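You operate a simulated robot arm through the tools that you are given. There is no shell and no other tool.

You are at the controls of a simulated two-armed robot. One attempt, no reset.

JOB
Twist the tops of both spice drums shut.
Fine: draw the spice basket out to reach them and slide it back into its cell.

It is judged by the outcome, as a careful person would: the job done as asked, and still so three seconds after it is handed in. It fails if anything else is knocked over, pushed out of place, dropped, spilled or broken.

ROBOT AND FRAMES
Two 7-joint arms with two-finger grippers on one trunk that stands fixed in place. Base frame: the origin is at the foot of the trunk, x ahead of it, y to its left, z up. Lengths are in cm, angles in rad, forces in N, time in s.
The left shoulder is at [13.5, 20.7, 100.8], the right one opposite. With the tool pointing down near the work surface each hand reaches from about 42 to 90 cm from the base axis, measured 20 degrees to its own side. Payload 3.18 kg a hand.
The tool frame of a hand sits at the grasp point between the pads (the TCP): z along the fingers, y along the line on which they close. The tips reach 3 cm beyond it. The gripper opens to 14.4 cm; its body begins 10.3 cm behind the TCP.
Orientation is told as [roll, pitch, yaw] about the base's x, y, z axes, in that order, counted from this pose: with the fingers straight down and closing along the base's y, the tool's x points along the base's -x, its y along +y and its z along -z.

CONTROLS
- The arms move only by the tool arm_command. It takes "left_plan", "right_plan" or both (then of equal length, played together; a hand with none holds still); each is a list of rows, each an object of numbers (a shift or turn left out is 0, a gripper value left out holds the last): "tx", "ty", "tz": the shift along the base's x, y, z in cm; "wx", "wy", "wz": the turn, a rotation vector about the base's x, y, z in rad; "grip": the gripper command, from -1 (fully open) to 1 (shut), values between in proportion. In form: [{"tx": .., "ty": .., "tz": .., "wx": .., "wy": .., "wz": .., "grip": ..}, ...]. A call has 1 to 20 rows; each row is the pose to reach, as a shift and turn from the pose commanded when the call began. A row lasts 0.2 s, in which the tool goes at most 5 cm and 0.15 rad; a call with a longer step from one row to the next is refused whole, and so is a gripper value outside its range. A pose out of reach is approached as far as the arm can. The call stops where the force on the tool passes 40 N (or 10 N more than at its start, if that is more) or the arm is blocked; 0.2 s more then pass. Each finger travels about 18.67 cm/s and halts on what it meets, pressing with about 43 N; the grip force reading is that of the motor and also rises with nothing between the fingers. The clock runs only during rows and for 0.2 s after the last one: add rows that repeat a pose to give the fingers time. The reply holds the time, the measured pose of the TCP, the force on the tool along the base axes, the opening and the grip force, in the units named above and with some noise, with the torque about the TCP (base axes, N m) and any sound that the robot's microphone picked up.
- Cameras (640 x 400 px; columns grow to the right, rows downward): "scene" is now at [26.27, -5.52, 123.15]; the picture's right is [-0.48, -0.87, -0.02], its down [-0.09, 0.07, -0.99] and it looks along [0.87, -0.48, -0.11] (base axes); focal length 214 px, centre (320, 200). "left" rides on the left gripper at [7.6, -1.6, -14.3] in its tool frame; the picture's right is [0.21, 0.98, 0.00], its down [-0.84, 0.18, -0.51] and it looks along [-0.50, 0.11, 0.86] (tool axes); focal length 218 px, centre (320, 200). "right" rides on the right gripper at [7.6, 1.6, -14.3] in its tool frame; the picture's right is [-0.21, 0.98, 0.00], its down [-0.84, -0.18, -0.51] and it looks along [-0.50, -0.11, 0.86] (tool axes); focal length 218 px, centre (320, 200). There is no depth. A picture from a camera that has moved, and an enlarged one, comes with that camera's place and axes in the base frame and with its lens.
- grab_frame(camera): a new picture of that camera. No time passes.
- raise_lower(by): moves the trunk up (or, below 0, down) by that many cm; the arms and the scene camera ride with it, the base frame stays. It gives what a move gives, with no picture.
- turn_head(pan, tilt): turns the head with the scene camera to pan (to the left, within 1.396 rad either way) and tilt (down, from -0.506 to 1.204), counted from straight ahead of the robot (the tilt from the chest, where the trunk bows). It gives what a move gives.
- close_up(camera, box): a new picture of the part [left, top, right, bottom] of that camera's present view, enlarged. No time passes.
- hand_in(): hands the job in; it is judged then, once.

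Nothing tells you positions but the pictures and the camera data. Unless the task says otherwise, let go and move clear before handing in.

The tools are called by a JSON object that holds its "name" and its "arguments". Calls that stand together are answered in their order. arm_command: Moves the arms, as the interface text tells. Its arguments: {"type":"object","properties":{"left_plan":{"type":"array","items":{"type":"object","properties":{"tx":{"type":"number"},"ty":{"type":"number"},"tz":{"type":"number"},"wx":{"type":"number"},"wy":{"type":"number"},"wz":{"type":"number"},"grip":{"type":"number"}}}},"right_plan":{"type":"array","items":{"type":"object","properties":{"tx":{"type":"number"},"ty":{"type":"number"},"tz":{"type":"number"},"wx":{"type":"number"},"wy":{"type":"number"},"wz":{"type":"number"},"grip":{"type":"number"}}}}},"required":[]} The other tools are called the same way: raise_lower (by) moves the trunk up or down; turn_head (pan, tilt) turns the head that bears the scene camera; grab_frame (camera) takes a picture; close_up (camera, box) takes an enlarged picture of a part of a camera's view; hand_in () hands the job in.

At the start:

```text
clock: 0.0
left_position: [38.77, -3.02, 120.85]
left_orientation: [0.008, -0.048, 0.004]
left_wrist_force: [5.4, -0.1, 5.9]
left_wrist_torque: [-0.12, 1.53, -0.01]
left_width: 14.41
left_finger_force: 0.0
right_position: [34.58, -58.55, 123.65]
right_orientation: [0.01, -0.036, -0.001]
right_wrist_force: [-0.3, -0.4, -0.3]
right_wrist_torque: [0.02, -0.02, -0.02]
right_width: 14.42
right_finger_force: 0.0
trunk travel left (down, up): [-9.0, 28.0]
head pan, tilt (commanded): [-0.501, 0.126]
```

scene: 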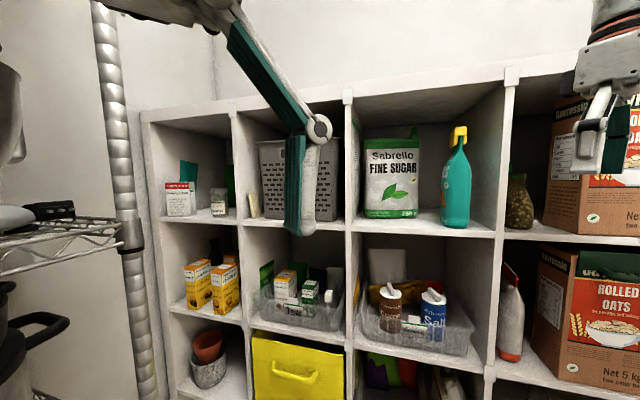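
right: 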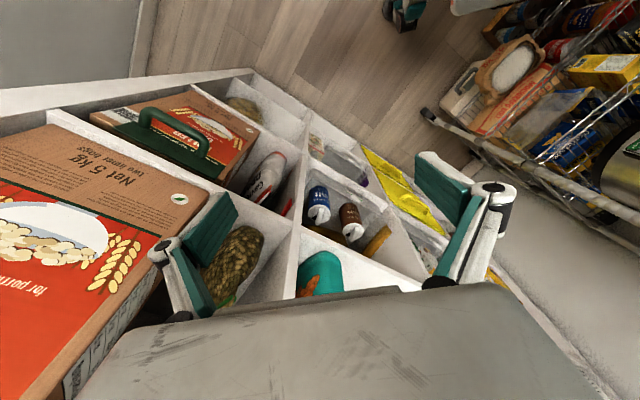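
left: 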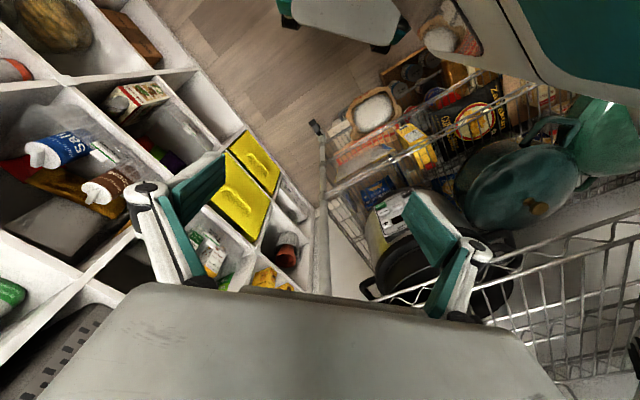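

I see a cube shelf with a clear basket that holds two drums, one brown and one blue "Salt", both with white tops. I'll look closer before I move.

{"name": "close_up", "arguments": {"camera": "scene", "box": [340, 230, 500, 370]}}

{"name": "close_up", "arguments": {"camera": "left", "box": [0, 60, 200, 260]}}

{"name": "close_up", "arguments": {"camera": "right", "box": [260, 140, 440, 280]}}

```text
2.86 times, centred on (420, 300) of scene
camera zoom: at [26.27, -5.52, 123.15], right [-0.48, -0.87, -0.02], down [-0.09, 0.07, -0.99], along [0.87, -0.48, -0.11], focal length 613 px, centre (34, -86)
```

zoom: 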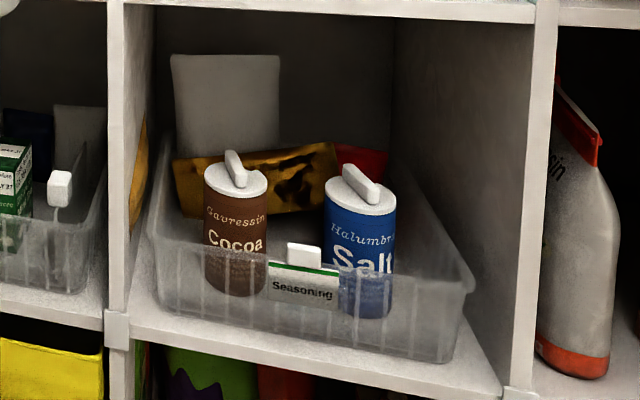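

```text
2.00 times, centred on (100, 160) of left
camera zoom: at [30.55, -4.87, 134.49], right [-0.21, 0.98, 0.0], down [0.82, 0.18, 0.55], along [0.54, 0.12, -0.84], focal length 436 px, centre (760, 280)
```

zoom: 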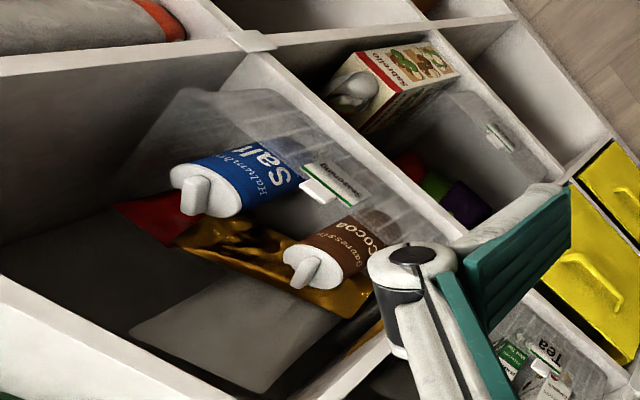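

```text
2.86 times, centred on (350, 210) of right
camera zoom: at [26.35, -57.0, 137.6], right [0.21, 0.98, 0.02], down [0.82, -0.18, 0.53], along [0.53, -0.1, -0.84], focal length 624 px, centre (234, 171)
```

zoom: 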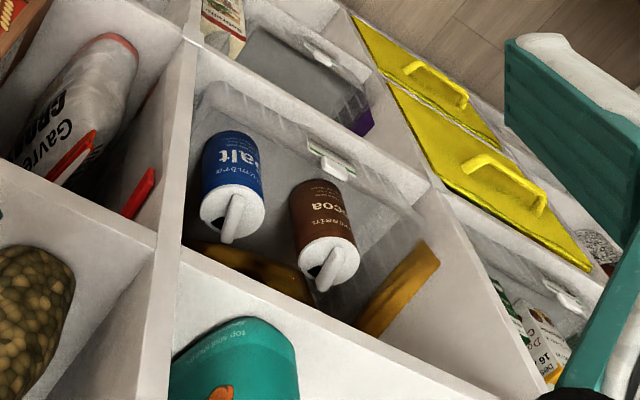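

The two drums sit about 11 cm deep in their cell: the cocoa top is near [72, -55, 86] and the salt top near [63, -64, 86]. The shelf front runs diagonally, along about [0.63, 0.77]. I'll zoom in on the tops and the basket rim.

{"name": "close_up", "arguments": {"camera": "scene", "box": [375, 260, 455, 310]}}

{"name": "close_up", "arguments": {"camera": "right", "box": [300, 170, 380, 230]}}

{"name": "close_up", "arguments": {"camera": "left", "box": [10, 110, 130, 220]}}

{"name": "close_up", "arguments": {"camera": "scene", "box": [350, 280, 480, 365]}}

```text
8.00 times, centred on (415, 285) of scene
camera zoom: at [26.27, -5.52, 123.15], right [-0.48, -0.87, -0.02], down [-0.09, 0.07, -0.99], along [0.87, -0.48, -0.11], focal length 1716 px, centre (-440, -480)
```

zoom: 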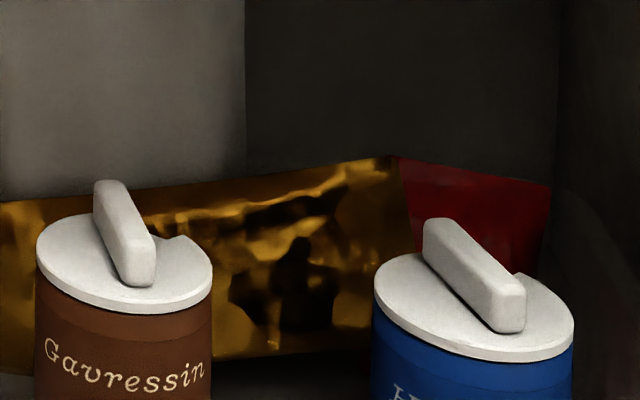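

```text
6.67 times, centred on (340, 200) of right
camera zoom: at [26.35, -57.0, 137.6], right [0.21, 0.98, 0.02], down [0.82, -0.18, 0.53], along [0.53, -0.1, -0.84], focal length 1455 px, centre (187, 200)
```

zoom: 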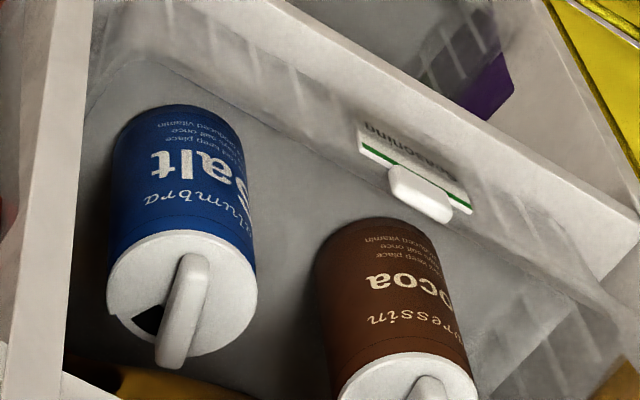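

```text
3.64 times, centred on (70, 165) of left
camera zoom: at [30.55, -4.87, 134.49], right [-0.21, 0.98, 0.0], down [0.82, 0.18, 0.55], along [0.54, 0.12, -0.84], focal length 794 px, centre (1229, 327)
```

zoom: 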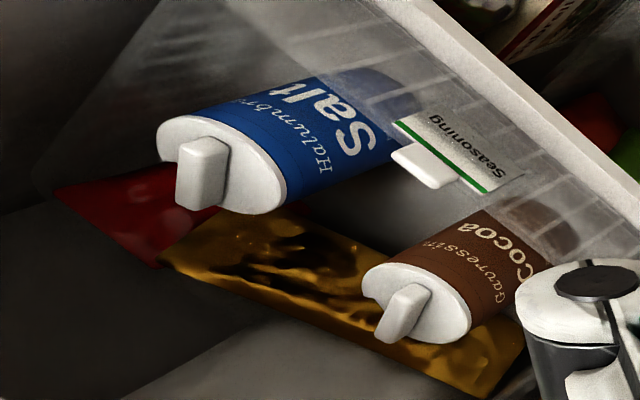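

```text
4.71 times, centred on (415, 322) of scene
camera zoom: at [26.27, -5.52, 123.15], right [-0.48, -0.87, -0.02], down [-0.09, 0.07, -0.99], along [0.87, -0.48, -0.11], focal length 1009 px, centre (-127, -376)
```

zoom: 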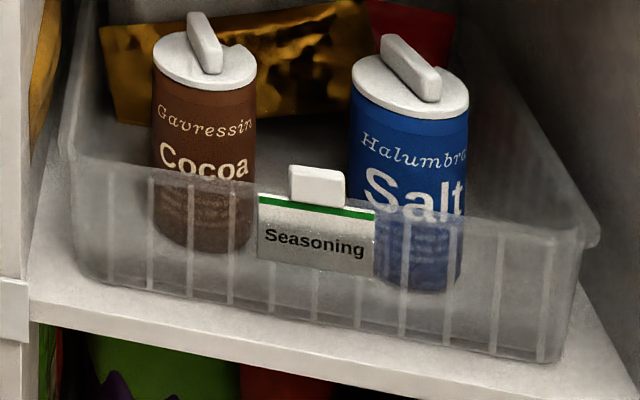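

The tops are flat discs with a grip bar and a rim notch, and a dark pour hole shows through the notch. I'll turn the head to face the cell squarely and measure its geometry.

{"name": "turn_head", "arguments": {"pan": -0.85, "tilt": 0.5}}

{"name": "grab_frame", "arguments": {"camera": "scene"}}

```text
clock: 0.8
left_position: [39.06, -3.02, 120.47]
left_orientation: [0.013, -0.051, 0.031]
left_wrist_force: [41.3, -96.1, 39.8]
left_wrist_torque: [13.4, 10.29, 10.99]
left_width: 14.39
left_finger_force: 0.0
right_position: [34.77, -58.49, 123.38]
right_orientation: [0.009, -0.031, 0.0]
right_wrist_force: [0.0, 1.1, 0.3]
right_wrist_torque: [0.0, -0.01, 0.0]
right_width: 14.41
right_finger_force: 0.0
trunk travel left (down, up): [-9.0, 28.0]
head pan, tilt (commanded): [-0.85, 0.499]
```

```text
taken
camera scene: at [26.0, -6.19, 122.86], right [-0.57, -0.82, -0.02], down [-0.09, 0.08, -0.99], along [0.82, -0.56, -0.12], focal length 214 px, centre (320, 200)
```

scene: 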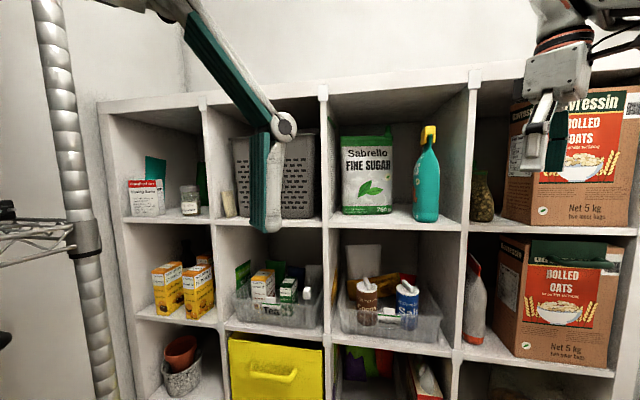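

The head hardly turned and the left wrist now shows a large force, so the head is pressing on the left hand. I'll turn it back first, then move the left hand clear.

{"name": "turn_head", "arguments": {"pan": -0.501, "tilt": 0.126}}

```text
clock: 1.7
left_position: [38.79, -3.13, 120.77]
left_orientation: [0.008, -0.054, 0.003]
left_wrist_force: [23.5, 1.6, 13.6]
left_wrist_torque: [-0.51, 5.08, 0.09]
left_width: 14.41
left_finger_force: 0.1
right_position: [34.87, -58.46, 123.38]
right_orientation: [0.01, -0.028, 0.0]
right_wrist_force: [-0.6, 0.3, 0.5]
right_wrist_torque: [-0.02, 0.02, -0.01]
right_width: 14.41
right_finger_force: 0.1
trunk travel left (down, up): [-9.0, 28.0]
head pan, tilt (commanded): [-0.501, 0.126]
```

There is still contact, pushing the left hand toward +x. I'll ease the left hand forward, away from the head.

{"name": "arm_command", "arguments": {"left_plan": [{"tx": 2}, {"tx": 5}, {"tx": 8}, {"tx": 10}]}}

{"name": "grab_frame", "arguments": {"camera": "left"}}

{"name": "grab_frame", "arguments": {"camera": "scene"}}

```text
clock: 2.7
left_position: [49.22, -3.01, 119.61]
left_orientation: [0.006, -0.038, 0.001]
left_wrist_force: [-0.1, -0.8, 0.1]
left_wrist_torque: [-0.01, 0.02, 0.01]
left_width: 14.41
left_finger_force: 0.2
left hand out of reach, approached as far as the arm can: row 4
right_position: [35.67, -58.55, 122.79]
right_orientation: [0.011, -0.018, -0.001]
right_wrist_force: [-0.7, 1.3, -0.4]
right_wrist_torque: [0.01, 0.01, 0.01]
right_width: 14.4
right_finger_force: 0.1
trunk travel left (down, up): [-9.0, 28.0]
head pan, tilt (commanded): [-0.501, 0.126]
```

```text
taken
camera left: at [40.97, -4.77, 133.38], right [-0.21, 0.98, 0.0], down [0.82, 0.18, 0.54], along [0.53, 0.11, -0.84], focal length 218 px, centre (320, 200)
```

left: 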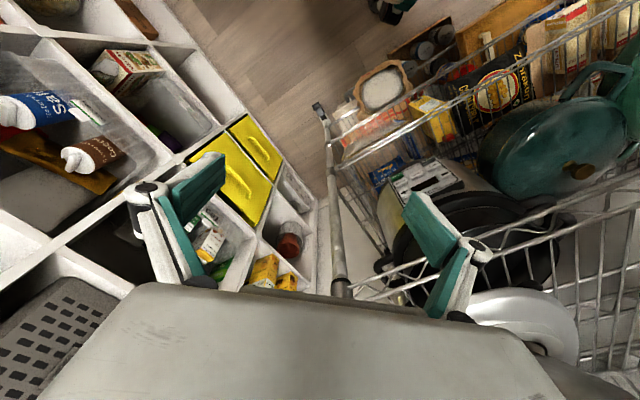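

```text
taken
camera scene: at [27.1, -5.42, 122.55], right [-0.48, -0.88, -0.02], down [-0.09, 0.07, -0.99], along [0.87, -0.48, -0.11], focal length 214 px, centre (320, 200)
```

scene: 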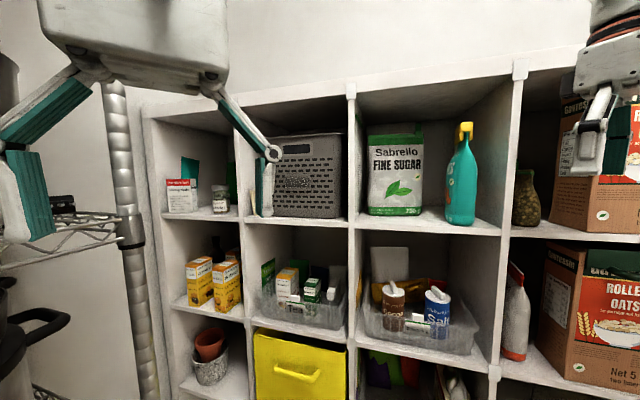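

The left hand is clear of the head now, with force near zero. I'll try the head turn again.

{"name": "turn_head", "arguments": {"pan": -0.85, "tilt": 0.5}}

{"name": "grab_frame", "arguments": {"camera": "scene"}}

```text
clock: 3.5
left_position: [49.16, -2.96, 119.5]
left_orientation: [0.007, -0.039, 0.003]
left_wrist_force: [0.6, 0.4, -0.3]
left_wrist_torque: [-0.01, -0.01, 0.02]
left_width: 14.43
left_finger_force: 0.1
right_position: [35.62, -58.5, 122.88]
right_orientation: [0.01, -0.02, 0.0]
right_wrist_force: [-0.6, -0.1, -0.2]
right_wrist_torque: [-0.01, -0.01, 0.07]
right_width: 14.42
right_finger_force: 0.0
trunk travel left (down, up): [-9.0, 28.0]
head pan, tilt (commanded): [-0.85, 0.499]
```

```text
taken
camera scene: at [25.14, -7.81, 119.09], right [-0.75, -0.66, -0.02], down [-0.3, 0.37, -0.88], along [0.59, -0.65, -0.47], focal length 214 px, centre (320, 200)
```

scene: 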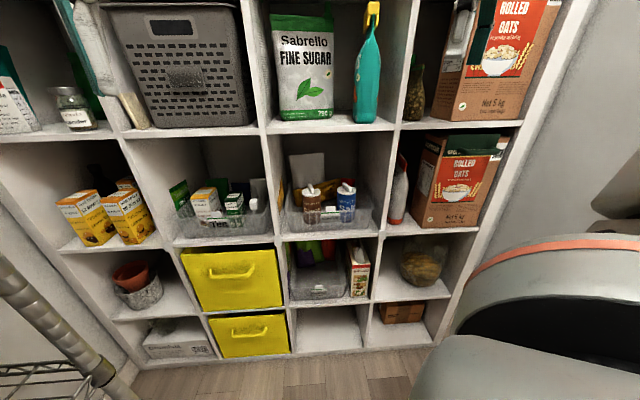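

The view is good now. I'll zoom on the spice cell.

{"name": "close_up", "arguments": {"camera": "scene", "box": [260, 120, 400, 250]}}

{"name": "close_up", "arguments": {"camera": "scene", "box": [295, 170, 365, 215]}}

```text
3.08 times, centred on (330, 185) of scene
camera zoom: at [25.14, -7.81, 119.09], right [-0.75, -0.66, -0.02], down [-0.3, 0.37, -0.88], along [0.59, -0.65, -0.47], focal length 660 px, centre (289, 246)
```

zoom: 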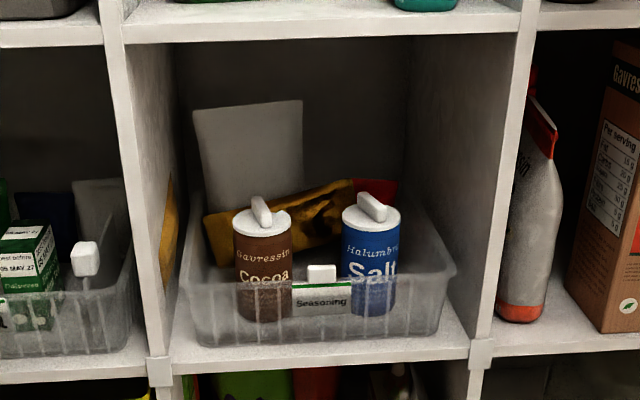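

```text
8.89 times, centred on (330, 192) of scene
camera zoom: at [25.14, -7.81, 119.09], right [-0.75, -0.66, -0.02], down [-0.3, 0.37, -0.88], along [0.59, -0.65, -0.47], focal length 1906 px, centre (231, 267)
```

zoom: 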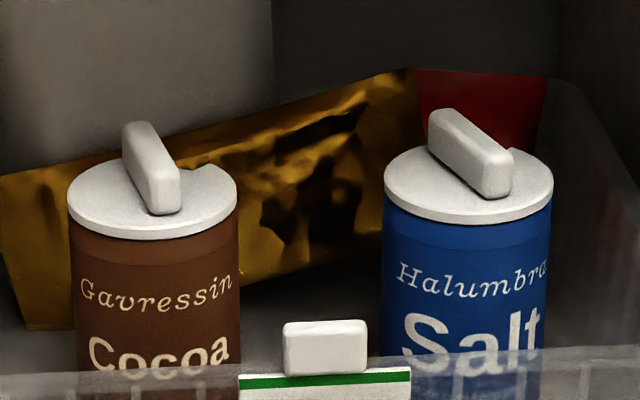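

I'll triangulate the cell corners, using the hand cameras from where they are.

{"name": "close_up", "arguments": {"camera": "right", "box": [280, 120, 440, 290]}}

{"name": "close_up", "arguments": {"camera": "left", "box": [0, 20, 180, 270]}}

```text
2.35 times, centred on (360, 205) of right
camera zoom: at [27.61, -56.97, 137.0], right [0.21, 0.98, 0.01], down [0.83, -0.18, 0.52], along [0.51, -0.1, -0.85], focal length 514 px, centre (226, 188)
```

zoom: 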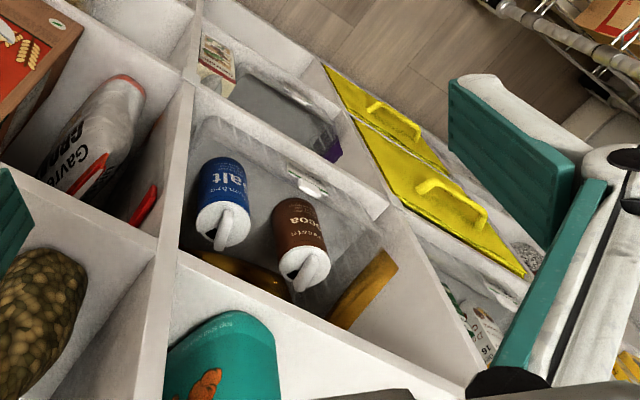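

```text
1.60 times, centred on (90, 145) of left
camera zoom: at [41.05, -4.79, 133.44], right [-0.21, 0.98, 0.0], down [0.82, 0.18, 0.54], along [0.53, 0.11, -0.84], focal length 349 px, centre (688, 288)
```

zoom: 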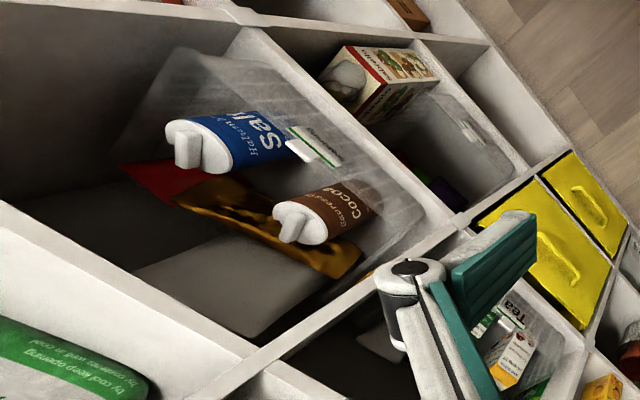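

The shelf surface is at z ≈ 72.5 and the front plane is at about 45°. The basket rim is at z ≈ 82, about 3–4 cm inside the front. I'll look closely at the label tab and the rim, since that's where I'd grip.

{"name": "close_up", "arguments": {"camera": "scene", "box": [310, 198, 350, 224]}}

{"name": "close_up", "arguments": {"camera": "left", "box": [60, 80, 120, 130]}}

{"name": "close_up", "arguments": {"camera": "right", "box": [325, 175, 385, 225]}}

{"name": "close_up", "arguments": {"camera": "left", "box": [0, 80, 60, 130]}}

```text
15.38 times, centred on (330, 211) of scene
camera zoom: at [25.14, -7.81, 119.09], right [-0.75, -0.66, -0.02], down [-0.3, 0.37, -0.88], along [0.59, -0.65, -0.47], focal length 3300 px, centre (166, 31)
```

zoom: 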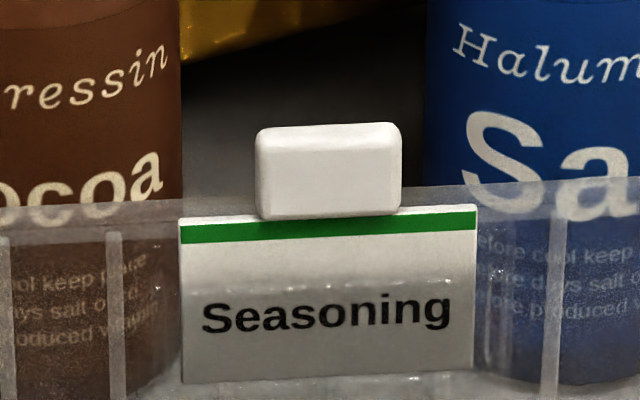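

```text
8.00 times, centred on (90, 105) of left
camera zoom: at [41.05, -4.79, 133.44], right [-0.21, 0.98, 0.0], down [0.82, 0.18, 0.54], along [0.53, 0.11, -0.84], focal length 1746 px, centre (2160, 960)
```

zoom: 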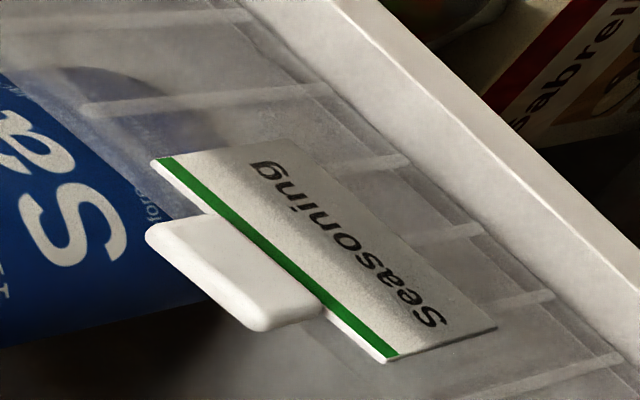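

```text
8.00 times, centred on (355, 200) of right
camera zoom: at [27.61, -56.97, 137.0], right [0.21, 0.98, 0.01], down [0.83, -0.18, 0.52], along [0.51, -0.1, -0.85], focal length 1746 px, centre (40, 200)
```

zoom: 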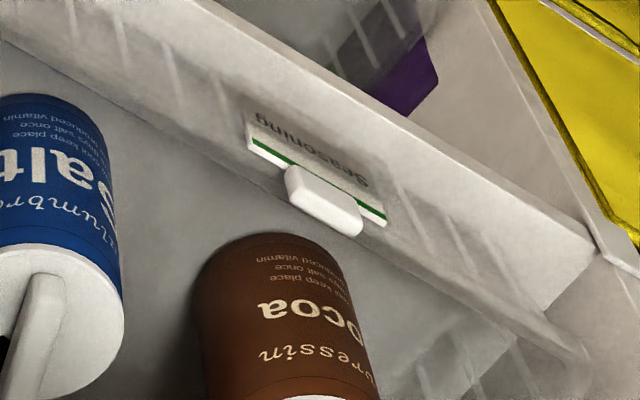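

```text
8.00 times, centred on (30, 105) of left
camera zoom: at [41.05, -4.79, 133.44], right [-0.21, 0.98, 0.0], down [0.82, 0.18, 0.54], along [0.53, 0.11, -0.84], focal length 1746 px, centre (2640, 960)
```

zoom: 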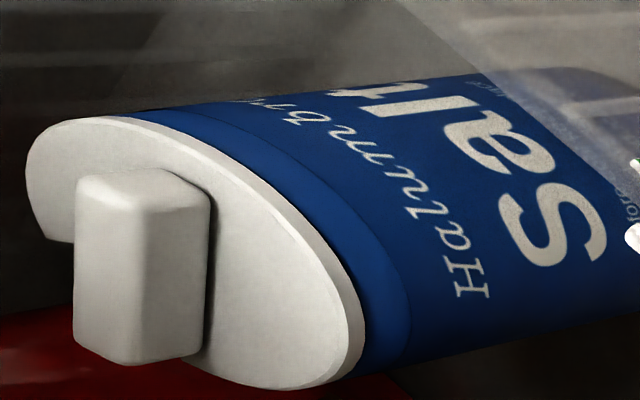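

The white tab is a solid block centred on the basket's front wall, so it should serve as a pull. An amber packet sits near the cell's left wall and I need to know whether it's inside the basket. I'll check that and the basket's back end.

{"name": "close_up", "arguments": {"camera": "right", "box": [330, 190, 430, 270]}}

{"name": "close_up", "arguments": {"camera": "scene", "box": [265, 150, 325, 225]}}

{"name": "close_up", "arguments": {"camera": "scene", "box": [320, 145, 380, 215]}}

{"name": "close_up", "arguments": {"camera": "left", "box": [0, 60, 140, 200]}}

```text
5.00 times, centred on (380, 230) of right
camera zoom: at [27.61, -56.97, 137.0], right [0.21, 0.98, 0.01], down [0.83, -0.18, 0.52], along [0.51, -0.1, -0.85], focal length 1091 px, centre (20, 50)
```

zoom: 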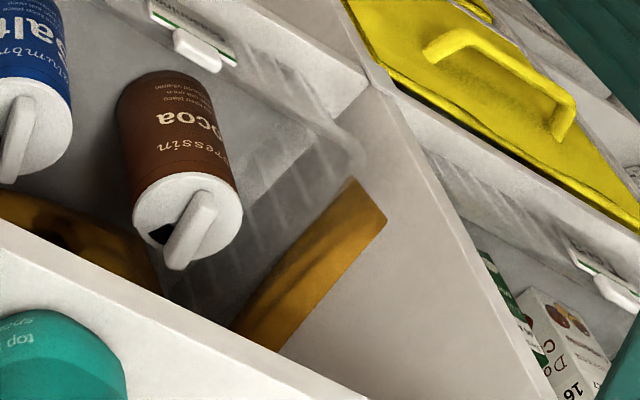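

```text
5.33 times, centred on (295, 188) of scene
camera zoom: at [25.14, -7.81, 119.09], right [-0.75, -0.66, -0.02], down [-0.3, 0.37, -0.88], along [0.59, -0.65, -0.47], focal length 1144 px, centre (453, 267)
```

zoom: 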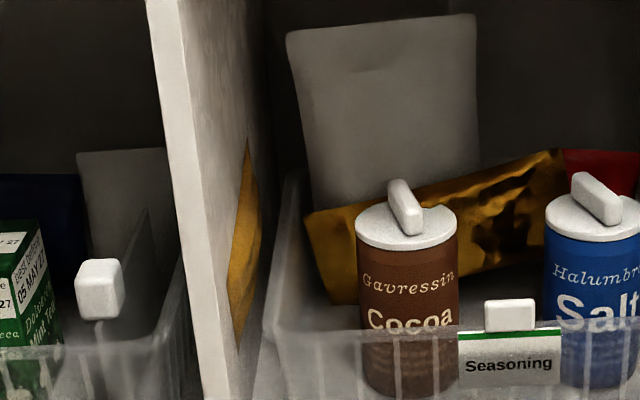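

```text
5.71 times, centred on (350, 180) of scene
camera zoom: at [25.14, -7.81, 119.09], right [-0.75, -0.66, -0.02], down [-0.3, 0.37, -0.88], along [0.59, -0.65, -0.47], focal length 1226 px, centre (149, 314)
```

zoom: 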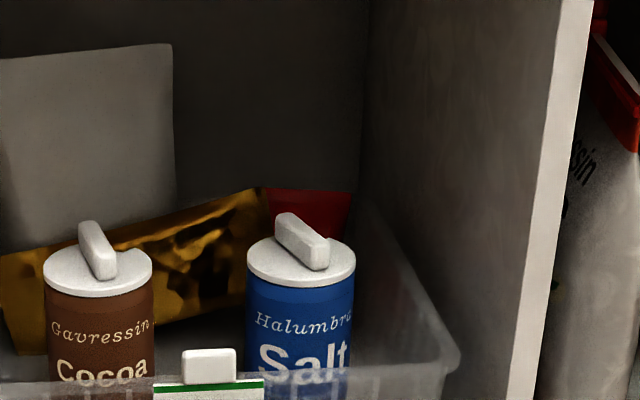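

```text
2.86 times, centred on (70, 130) of left
camera zoom: at [41.05, -4.79, 133.44], right [-0.21, 0.98, 0.0], down [0.82, 0.18, 0.54], along [0.53, 0.11, -0.84], focal length 624 px, centre (1034, 400)
```

zoom: 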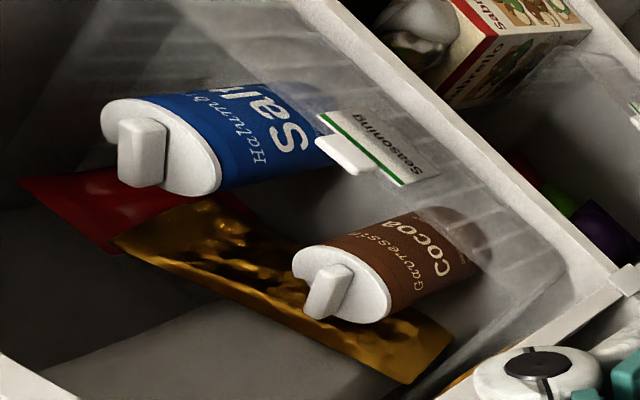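

I want a better look at that amber item by the left cell wall.

{"name": "close_up", "arguments": {"camera": "right", "box": [365, 205, 415, 265]}}

{"name": "close_up", "arguments": {"camera": "scene", "box": [290, 170, 325, 235]}}

```text
6.67 times, centred on (390, 235) of right
camera zoom: at [27.61, -56.97, 137.0], right [0.21, 0.98, 0.01], down [0.83, -0.18, 0.52], along [0.51, -0.1, -0.85], focal length 1455 px, centre (-147, -33)
```

zoom: 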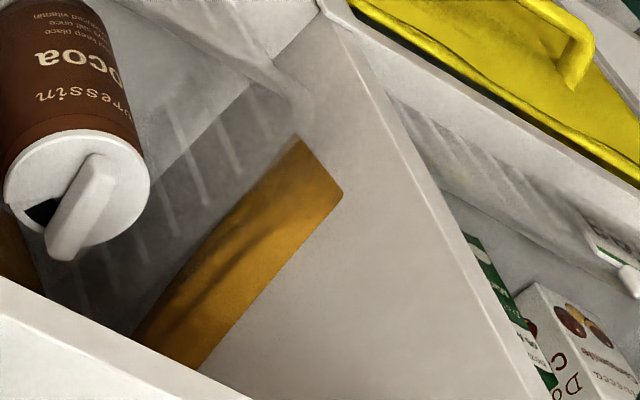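

```text
6.15 times, centred on (308, 202) of scene
camera zoom: at [25.14, -7.81, 119.09], right [-0.75, -0.66, -0.02], down [-0.3, 0.37, -0.88], along [0.59, -0.65, -0.47], focal length 1320 px, centre (397, 185)
```

zoom: 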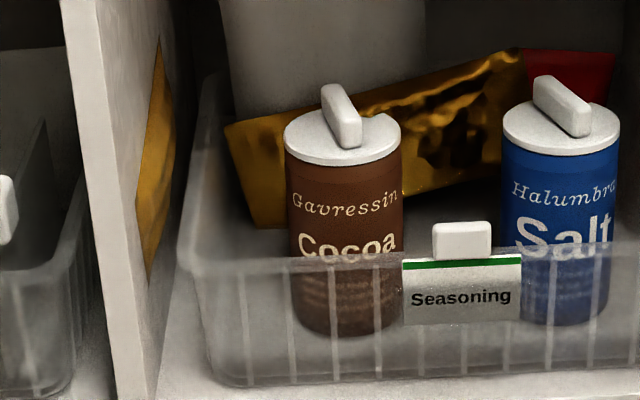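

The tab centre triangulates to about [61.9, -53.4, 84], near the shelf's front plane, so the right hand can pinch it by its sides. First I'll turn the right hand to face the shelf normal (yaw about -0.78) and bring it in front of the cell.

{"name": "arm_command", "arguments": {"right_plan": [{"tx": 1.5, "ty": 1, "tz": -1.5, "wz": -0.11, "grip": -0.2}, {"tx": 3.5, "ty": 2, "tz": -3.5, "wz": -0.23}, {"tx": 6, "ty": 3.5, "tz": -6, "wz": -0.35}, {"tx": 8.5, "ty": 5, "tz": -8, "wz": -0.47}, {"tx": 11, "ty": 6.5, "tz": -10, "wz": -0.59}, {"tx": 13, "ty": 8, "tz": -12, "wz": -0.7}, {"tx": 14.4, "ty": 8.5, "tz": -13, "wz": -0.78}, {"tx": 14.4, "ty": 8.5, "tz": -13, "wz": -0.78}]}}

{"name": "grab_frame", "arguments": {"camera": "scene"}}

{"name": "grab_frame", "arguments": {"camera": "right"}}

```text
clock: 5.3
left_position: [49.39, -3.13, 119.61]
left_orientation: [0.006, -0.04, 0.002]
left_wrist_force: [0.3, -0.5, 0.6]
left_wrist_torque: [0.0, 0.0, 0.0]
left_width: 14.39
left_finger_force: 0.1
right_position: [50.77, -51.5, 111.28]
right_orientation: [0.018, -0.006, -0.778]
right_wrist_force: [0.5, 0.0, 0.5]
right_wrist_torque: [0.0, 0.03, 0.03]
right_width: 8.67
right_finger_force: 0.0
right hand out of reach, approached as far as the arm can: row 7, 8
trunk travel left (down, up): [-9.0, 28.0]
head pan, tilt (commanded): [-0.85, 0.499]
```

```text
taken
camera scene: at [25.26, -7.85, 119.09], right [-0.75, -0.66, -0.02], down [-0.3, 0.37, -0.88], along [0.59, -0.65, -0.48], focal length 214 px, centre (320, 200)
```

scene: 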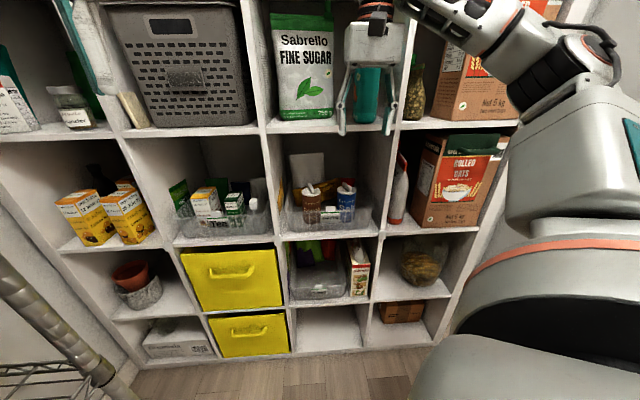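

```text
taken
camera right: at [46.12, -45.06, 125.49], right [0.84, 0.55, 0.02], down [0.47, -0.72, 0.51], along [0.29, -0.42, -0.86], focal length 218 px, centre (320, 200)
```

right: 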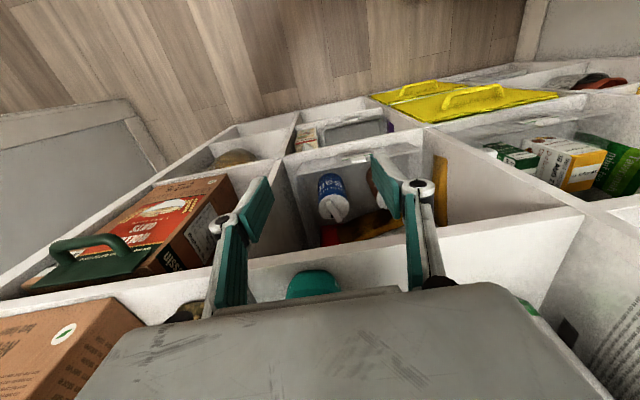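

The right hand is in front of the cell now, around [50.8, -51.5, 111]. Next I'll tilt it 45° so the fingers point into the cell and down, while descending toward the tab's height, still outside the shelf.

{"name": "arm_command", "arguments": {"right_plan": [{"tx": 0, "ty": 0, "tz": -1, "wx": -0.05, "wy": -0.05}, {"tx": 0.5, "ty": 0.4, "tz": -3, "wx": -0.14, "wy": -0.14}, {"tx": 1, "ty": 0.8, "tz": -5, "wx": -0.23, "wy": -0.23}, {"tx": 1.6, "ty": 1.2, "tz": -7, "wx": -0.32, "wy": -0.32}, {"tx": 2.2, "ty": 1.6, "tz": -9, "wx": -0.41, "wy": -0.41}, {"tx": 2.8, "ty": 2, "tz": -11.5, "wx": -0.49, "wy": -0.49}, {"tx": 3.5, "ty": 2.5, "tz": -14, "wx": -0.553, "wy": -0.558}, {"tx": 3.5, "ty": 2.5, "tz": -14, "wx": -0.553, "wy": -0.558}]}}

{"name": "grab_frame", "arguments": {"camera": "scene"}}

{"name": "grab_frame", "arguments": {"camera": "right"}}

```text
clock: 7.3
left_position: [49.35, -2.93, 119.75]
left_orientation: [0.01, -0.047, 0.006]
left_wrist_force: [0.5, 0.5, 0.5]
left_wrist_torque: [-0.03, 0.02, -0.05]
left_width: 14.41
left_finger_force: 0.0
right_position: [39.95, -57.55, 95.17]
right_orientation: [-0.315, -0.388, -0.551]
right_wrist_force: [0.0, 0.7, -0.4]
right_wrist_torque: [0.0, -0.01, 0.02]
right_width: 8.62
right_finger_force: 0.0
right hand out of reach, approached as far as the arm can: row 1, 2, 3, 4, 5, 6, 7, 8
trunk travel left (down, up): [-9.0, 28.0]
head pan, tilt (commanded): [-0.85, 0.499]
stopped in row 8 (right hand): the arm was blocked; the commanded pose is now the measured one
```

```text
taken
camera scene: at [25.45, -7.79, 118.95], right [-0.75, -0.66, -0.02], down [-0.3, 0.37, -0.88], along [0.59, -0.65, -0.48], focal length 214 px, centre (320, 200)
```

scene: 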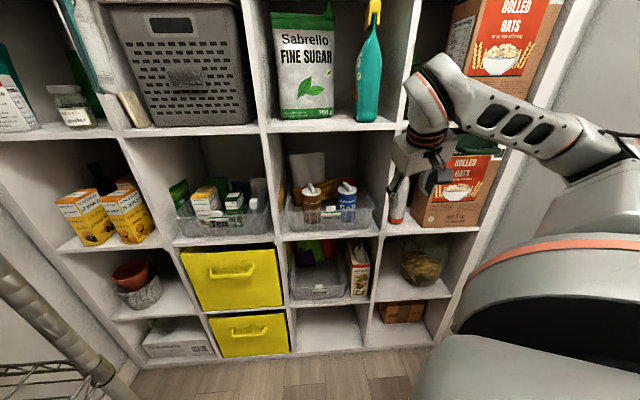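

```text
taken
camera right: at [32.76, -46.25, 104.39], right [0.75, 0.63, -0.2], down [0.48, -0.31, 0.82], along [0.45, -0.71, -0.54], focal length 218 px, centre (320, 200)
```

right: 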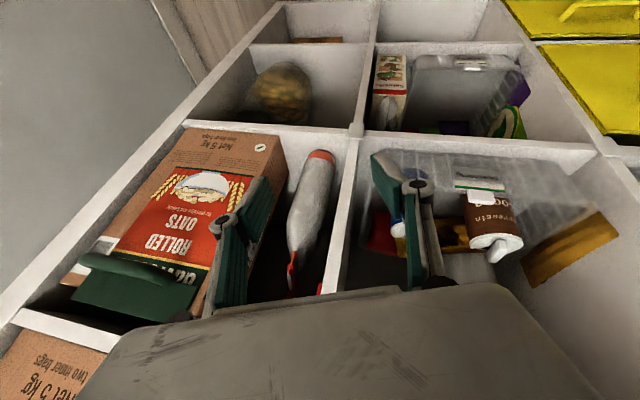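

The wrist seems limited at this height: the hand fell short of the tilt and ended at [40, -57.6, 95], still safely in front of the shelf. Raising the trunk should put the work lower relative to the shoulders, where the reach is better.

{"name": "raise_lower", "arguments": {"by": 14}}

{"name": "grab_frame", "arguments": {"camera": "scene"}}

```text
clock: 9.0
left_position: [37.99, -1.89, 143.47]
left_orientation: [-0.008, -0.324, 0.009]
left_wrist_force: [0.6, -0.4, 0.1]
left_wrist_torque: [0.01, 0.06, -0.02]
left_width: 14.44
left_finger_force: 0.0
right_position: [32.86, -56.81, 120.96]
right_orientation: [-0.048, -0.719, -0.692]
right_wrist_force: [-0.5, 0.1, -0.2]
right_wrist_torque: [-0.06, -0.02, -0.01]
right_width: 8.65
right_finger_force: 0.0
trunk travel left (down, up): [-23.0, 14.0]
head pan, tilt (commanded): [-0.85, 0.499]
```

```text
taken
camera scene: at [13.36, -6.74, 134.75], right [-0.75, -0.66, 0.0], down [-0.32, 0.36, -0.88], along [0.58, -0.66, -0.48], focal length 214 px, centre (320, 200)
```

scene: 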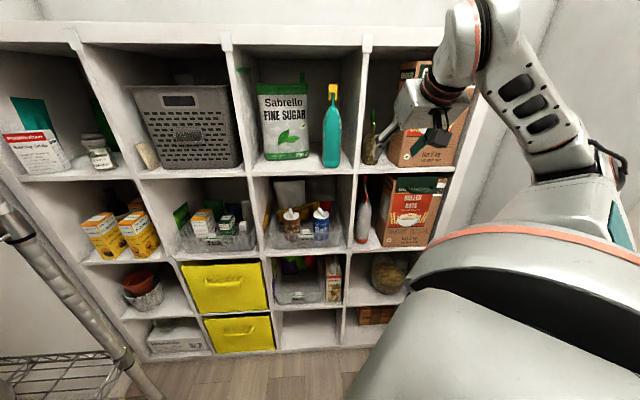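

Raising the trunk also un-bowed it and took the shoulders back, which doesn't help. The left forearm points naturally along the shelf normal, so the left hand suits pulling and holding the basket, and the right hand can twist from above. I'll lower the trunk again.

{"name": "raise_lower", "arguments": {"by": -14}}

{"name": "grab_frame", "arguments": {"camera": "scene"}}

```text
clock: 10.7
left_position: [50.21, -2.65, 119.64]
left_orientation: [0.002, -0.031, 0.009]
left_wrist_force: [-1.1, 0.0, -0.2]
left_wrist_torque: [0.02, 0.03, -0.04]
left_width: 14.39
left_finger_force: 0.1
right_position: [31.4, -57.59, 107.3]
right_orientation: [-0.021, -0.733, -0.709]
right_wrist_force: [0.1, -0.3, -0.7]
right_wrist_torque: [0.01, -0.01, 0.03]
right_width: 8.65
right_finger_force: 0.1
trunk travel left (down, up): [-9.0, 28.0]
head pan, tilt (commanded): [-0.85, 0.499]
```

```text
taken
camera scene: at [25.5, -7.64, 119.27], right [-0.75, -0.66, -0.01], down [-0.31, 0.37, -0.88], along [0.58, -0.66, -0.48], focal length 214 px, centre (320, 200)
```

scene: 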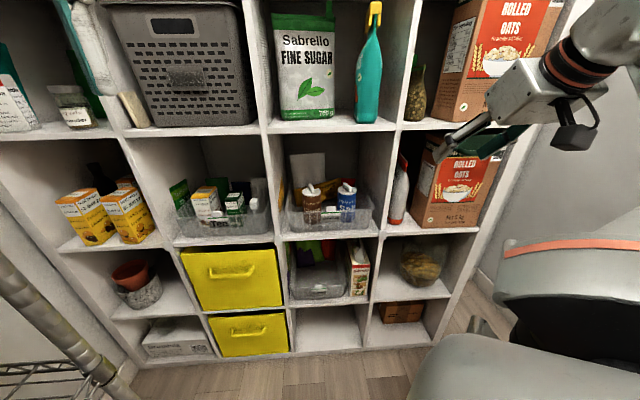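

The arm settled into a good configuration on the way down. The right hand stays parked near [31, -58, 107], and I'll bring the left hand round, turning it to face the shelf before I tilt it.

{"name": "arm_command", "arguments": {"left_plan": [{"ty": -3, "tz": -2, "wz": -0.1, "grip": -0.2}, {"ty": -7, "tz": -4.5, "wz": -0.22}, {"ty": -11, "tz": -7, "wz": -0.34}, {"ty": -15, "tz": -9.5, "wz": -0.46}, {"ty": -18.5, "tz": -12, "wz": -0.58}, {"ty": -22, "tz": -14, "wz": -0.69}, {"ty": -25, "tz": -16, "wz": -0.78}, {"ty": -25, "tz": -16, "wz": -0.78}]}}

{"name": "grab_frame", "arguments": {"camera": "scene"}}

```text
clock: 12.1
left_position: [52.6, -16.3, 110.13]
left_orientation: [-0.153, -0.083, -0.44]
left_wrist_force: [-0.1, 0.6, 0.2]
left_wrist_torque: [0.01, 0.01, -0.01]
left_width: 8.6
left_finger_force: 0.1
left hand out of reach, approached as far as the arm can: row 3, 4, 5, 6
right_position: [32.82, -56.89, 107.09]
right_orientation: [-0.048, -0.722, -0.694]
right_wrist_force: [-0.6, 0.8, -0.2]
right_wrist_torque: [0.0, -0.02, 0.01]
right_width: 8.65
right_finger_force: 0.0
trunk travel left (down, up): [-9.0, 28.0]
head pan, tilt (commanded): [-0.85, 0.499]
stopped in row 6 (left hand): the arm was blocked; the commanded pose is now the measured one
```

```text
taken
camera scene: at [26.89, -6.74, 118.73], right [-0.75, -0.66, 0.0], down [-0.32, 0.36, -0.88], along [0.58, -0.66, -0.48], focal length 214 px, centre (320, 200)
```

scene: 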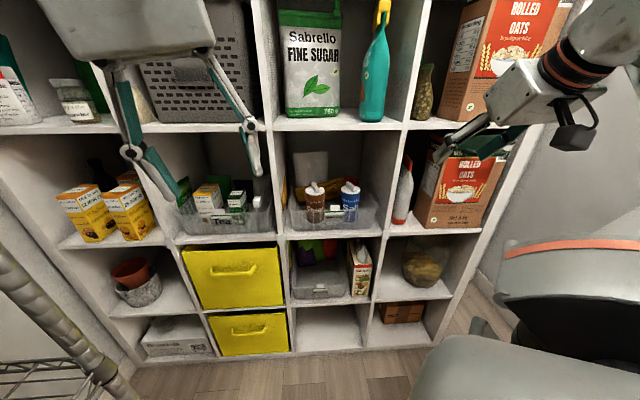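

The left arm stopped with no force at the wrist, so its elbow or forearm may be against something or at a limit. I'll look left to check.

{"name": "turn_head", "arguments": {"pan": 0.7, "tilt": 0.3}}

{"name": "grab_frame", "arguments": {"camera": "scene"}}

{"name": "grab_frame", "arguments": {"camera": "left"}}

{"name": "grab_frame", "arguments": {"camera": "right"}}

```text
clock: 13.7
left_position: [52.57, -16.3, 110.23]
left_orientation: [-0.152, -0.081, -0.44]
left_wrist_force: [0.2, -0.1, -0.4]
left_wrist_torque: [0.0, -0.03, 0.01]
left_width: 8.65
left_finger_force: 0.0
right_position: [32.76, -57.07, 107.04]
right_orientation: [-0.046, -0.721, -0.692]
right_wrist_force: [-0.1, 0.2, 0.1]
right_wrist_torque: [0.01, 0.01, -0.01]
right_width: 8.65
right_finger_force: 0.0
trunk travel left (down, up): [-9.0, 28.0]
head pan, tilt (commanded): [0.7, 0.3]
```

```text
taken
camera scene: at [28.02, 6.08, 120.56], right [0.64, -0.77, 0.0], down [-0.23, -0.19, -0.96], along [0.73, 0.62, -0.3], focal length 214 px, centre (320, 200)
```

scene: 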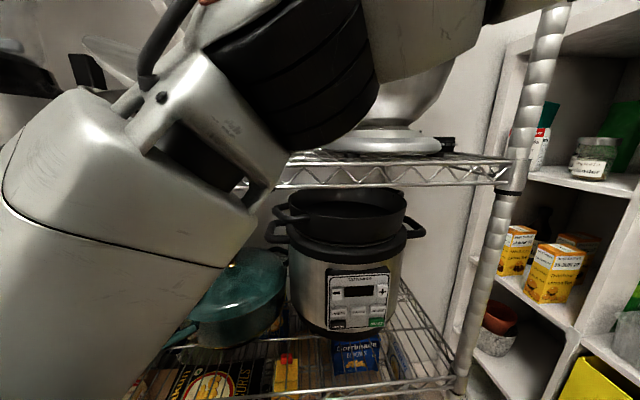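

```text
taken
camera left: at [44.94, -12.09, 123.7], right [0.23, 0.96, -0.16], down [0.83, -0.11, 0.54], along [0.5, -0.26, -0.82], focal length 218 px, centre (320, 200)
```

left: 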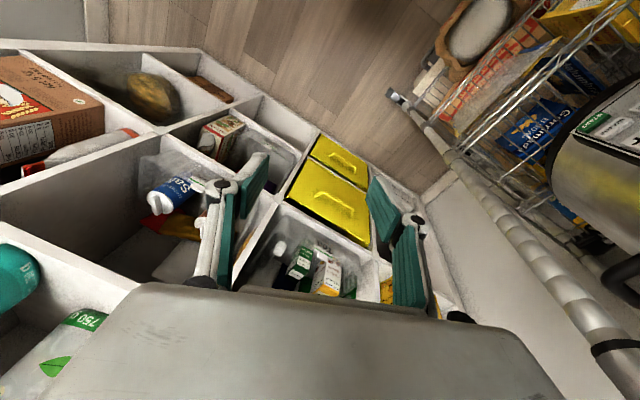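

```text
taken
camera right: at [22.49, -45.48, 112.58], right [0.77, 0.63, 0.1], down [0.13, -0.31, 0.94], along [0.63, -0.71, -0.32], focal length 218 px, centre (320, 200)
```

right: 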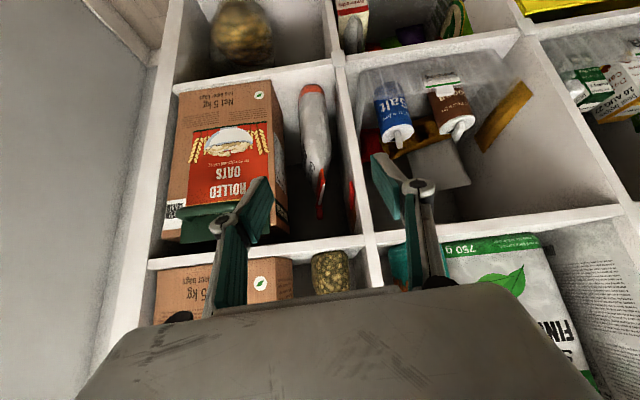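

The left elbow sits high, close to the head and the rack with the pots, so working far to the right with that arm is risky. I'll return it along its path and do the job with the right hand alone. A 9–10 cm pull should keep the basket stable by itself.

{"name": "arm_command", "arguments": {"left_plan": [{"tx": -0.4, "ty": 3, "tz": 2, "wz": 0.1}, {"tx": -0.8, "ty": 6.5, "tz": 4, "wz": 0.2}, {"tx": -1.4, "ty": 10, "tz": 6.5, "wz": 0.32}, {"tx": -2, "ty": 13.3, "tz": 9, "wz": 0.43}]}}

{"name": "turn_head", "arguments": {"pan": -0.85, "tilt": 0.5}}

{"name": "grab_frame", "arguments": {"camera": "scene"}}

```text
clock: 14.9
left_position: [48.45, -6.53, 119.41]
left_orientation: [-0.096, -0.114, -0.038]
left_wrist_force: [1.0, 0.7, -0.5]
left_wrist_torque: [-0.03, 0.12, -0.02]
left_width: 8.64
left_finger_force: 0.0
right_position: [31.77, -58.89, 106.37]
right_orientation: [-0.011, -0.718, -0.716]
right_wrist_force: [0.0, 0.5, 0.0]
right_wrist_torque: [0.08, -0.01, 0.05]
right_width: 8.65
right_finger_force: 0.0
trunk travel left (down, up): [-9.0, 28.0]
head pan, tilt (commanded): [0.7, 0.3]
stopped in row 4 (left hand): the arm was blocked; the commanded pose is now the measured one
```

```text
clock: 16.5
left_position: [48.34, -6.59, 119.48]
left_orientation: [-0.098, -0.115, -0.038]
left_wrist_force: [-0.8, 0.7, -0.8]
left_wrist_torque: [0.01, -0.01, 0.03]
left_width: 8.64
left_finger_force: 0.0
right_position: [31.62, -58.79, 106.42]
right_orientation: [-0.014, -0.72, -0.715]
right_wrist_force: [-0.2, 0.1, 0.3]
right_wrist_torque: [-0.01, -0.02, -0.02]
right_width: 8.65
right_finger_force: 0.1
trunk travel left (down, up): [-9.0, 28.0]
head pan, tilt (commanded): [-0.85, 0.499]
```

```text
taken
camera scene: at [25.67, -8.94, 119.0], right [-0.75, -0.66, -0.02], down [-0.31, 0.38, -0.87], along [0.58, -0.65, -0.49], focal length 214 px, centre (320, 200)
```

scene: 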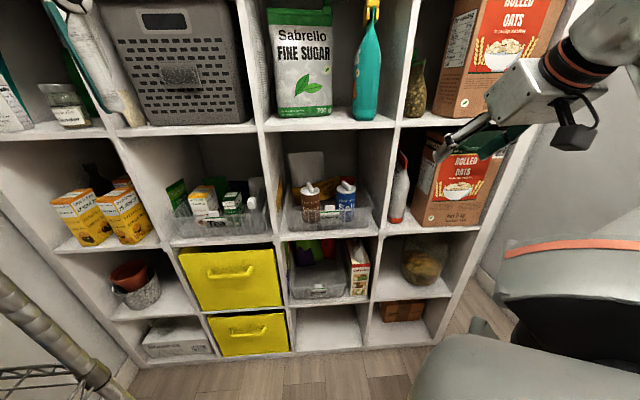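

Left hand is parked at about [48, -7, 119], out of the way. Now I'll bring the right hand, already tilted about 41°, to a spot in front of the tab.

{"name": "arm_command", "arguments": {"right_plan": [{"tx": 2.5, "ty": 2, "tz": -1.5}, {"tx": 5.5, "ty": 4.3, "tz": -3}, {"tx": 8.5, "ty": 6.5, "tz": -5}, {"tx": 11.5, "ty": 8.7, "tz": -6.5, "wz": -0.02}, {"tx": 14.5, "ty": 11, "tz": -8, "wz": -0.04}, {"tx": 17.5, "ty": 13.3, "tz": -10, "wz": -0.06}, {"tx": 20.2, "ty": 15.4, "tz": -11.4, "wz": -0.06}, {"tx": 20.2, "ty": 15.4, "tz": -11.4, "wz": -0.06}]}}

{"name": "grab_frame", "arguments": {"camera": "scene"}}

{"name": "grab_frame", "arguments": {"camera": "right"}}

```text
clock: 18.3
left_position: [48.24, -6.62, 119.4]
left_orientation: [-0.099, -0.113, -0.036]
left_wrist_force: [-0.6, 0.4, -0.9]
left_wrist_torque: [-0.01, -0.01, -0.03]
left_width: 8.61
left_finger_force: 0.0
right_position: [36.7, -59.75, 103.09]
right_orientation: [-0.013, -0.716, -0.771]
right_wrist_force: [0.5, 0.6, 0.5]
right_wrist_torque: [0.01, -0.03, 0.01]
right_width: 8.65
right_finger_force: 0.1
right hand out of reach, approached as far as the arm can: row 1, 2, 3, 4, 5, 6, 7, 8
trunk travel left (down, up): [-9.0, 28.0]
head pan, tilt (commanded): [-0.85, 0.499]
```

```text
taken
camera scene: at [25.6, -8.94, 118.98], right [-0.75, -0.66, -0.02], down [-0.31, 0.38, -0.87], along [0.58, -0.65, -0.49], focal length 214 px, centre (320, 200)
```

scene: 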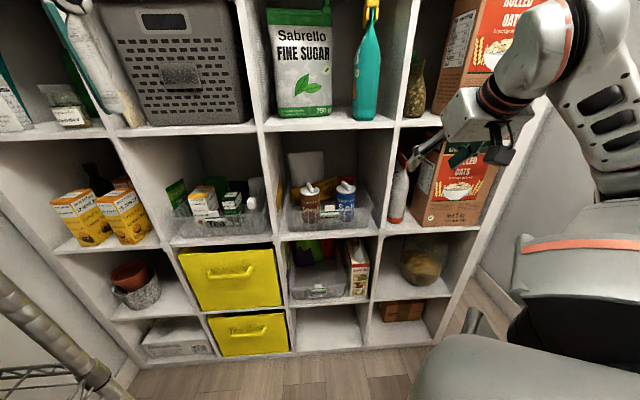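

```text
taken
camera right: at [27.03, -47.9, 108.77], right [0.8, 0.58, 0.13], down [0.1, -0.33, 0.94], along [0.59, -0.74, -0.32], focal length 218 px, centre (320, 200)
```

right: 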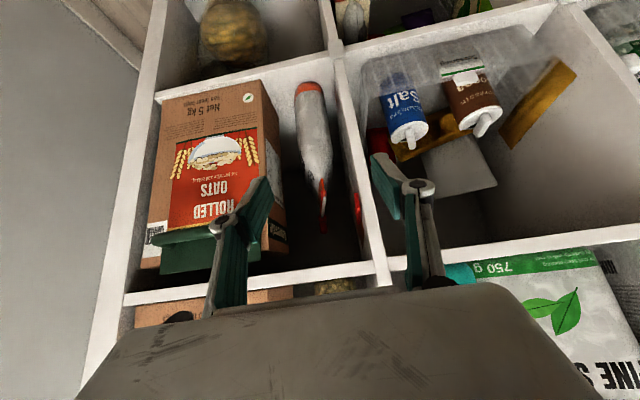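

The problem is that a steep tilt at this spot folds the right wrist too close to the shoulder. Raising the trunk moves the shoulder back and up, and a gentler tilt of about 25° still clears the upper board. I'll raise the trunk and re-pose.

{"name": "raise_lower", "arguments": {"by": 14}}

{"name": "grab_frame", "arguments": {"camera": "scene"}}

```text
clock: 20.0
left_position: [50.13, -3.91, 132.65]
left_orientation: [-0.128, -0.087, -0.027]
left_wrist_force: [-0.4, -0.2, -0.6]
left_wrist_torque: [0.03, 0.01, 0.0]
left_width: 8.64
left_finger_force: 0.1
right_position: [25.6, -58.15, 127.23]
right_orientation: [0.503, -0.979, -1.171]
right_wrist_force: [-0.3, -0.5, 0.3]
right_wrist_torque: [-0.01, 0.02, -0.02]
right_width: 8.65
right_finger_force: 0.1
trunk travel left (down, up): [-23.0, 14.0]
head pan, tilt (commanded): [-0.85, 0.499]
```

```text
taken
camera scene: at [13.31, -6.79, 134.76], right [-0.75, -0.66, 0.0], down [-0.32, 0.36, -0.88], along [0.58, -0.66, -0.48], focal length 214 px, centre (320, 200)
```

scene: 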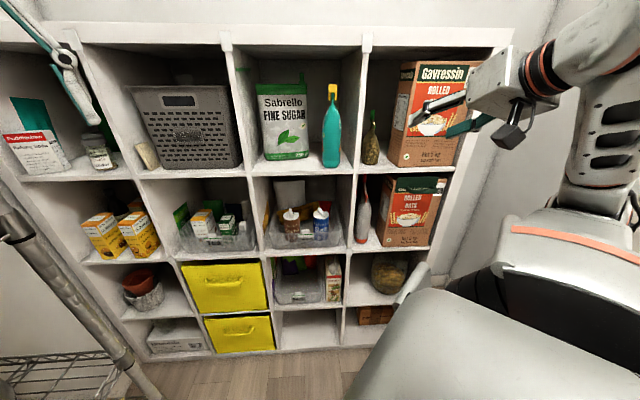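

The right hand has been swung to an odd orientation. I'll send a null row to see what pose it's holding.

{"name": "arm_command", "arguments": {"right_plan": [{"tx": 0}, {"tx": 0}]}}

```text
clock: 20.6
left_position: [50.02, -3.98, 132.55]
left_orientation: [-0.127, -0.09, -0.027]
left_wrist_force: [0.0, -0.3, -0.3]
left_wrist_torque: [-0.01, -0.02, 0.01]
left_width: 8.65
left_finger_force: 0.0
right_position: [25.55, -58.07, 127.23]
right_orientation: [0.504, -0.978, -1.169]
right_wrist_force: [0.6, 0.4, -0.7]
right_wrist_torque: [0.0, 0.01, 0.0]
right_width: 8.64
right_finger_force: 0.2
trunk travel left (down, up): [-23.0, 14.0]
head pan, tilt (commanded): [-0.85, 0.499]
```

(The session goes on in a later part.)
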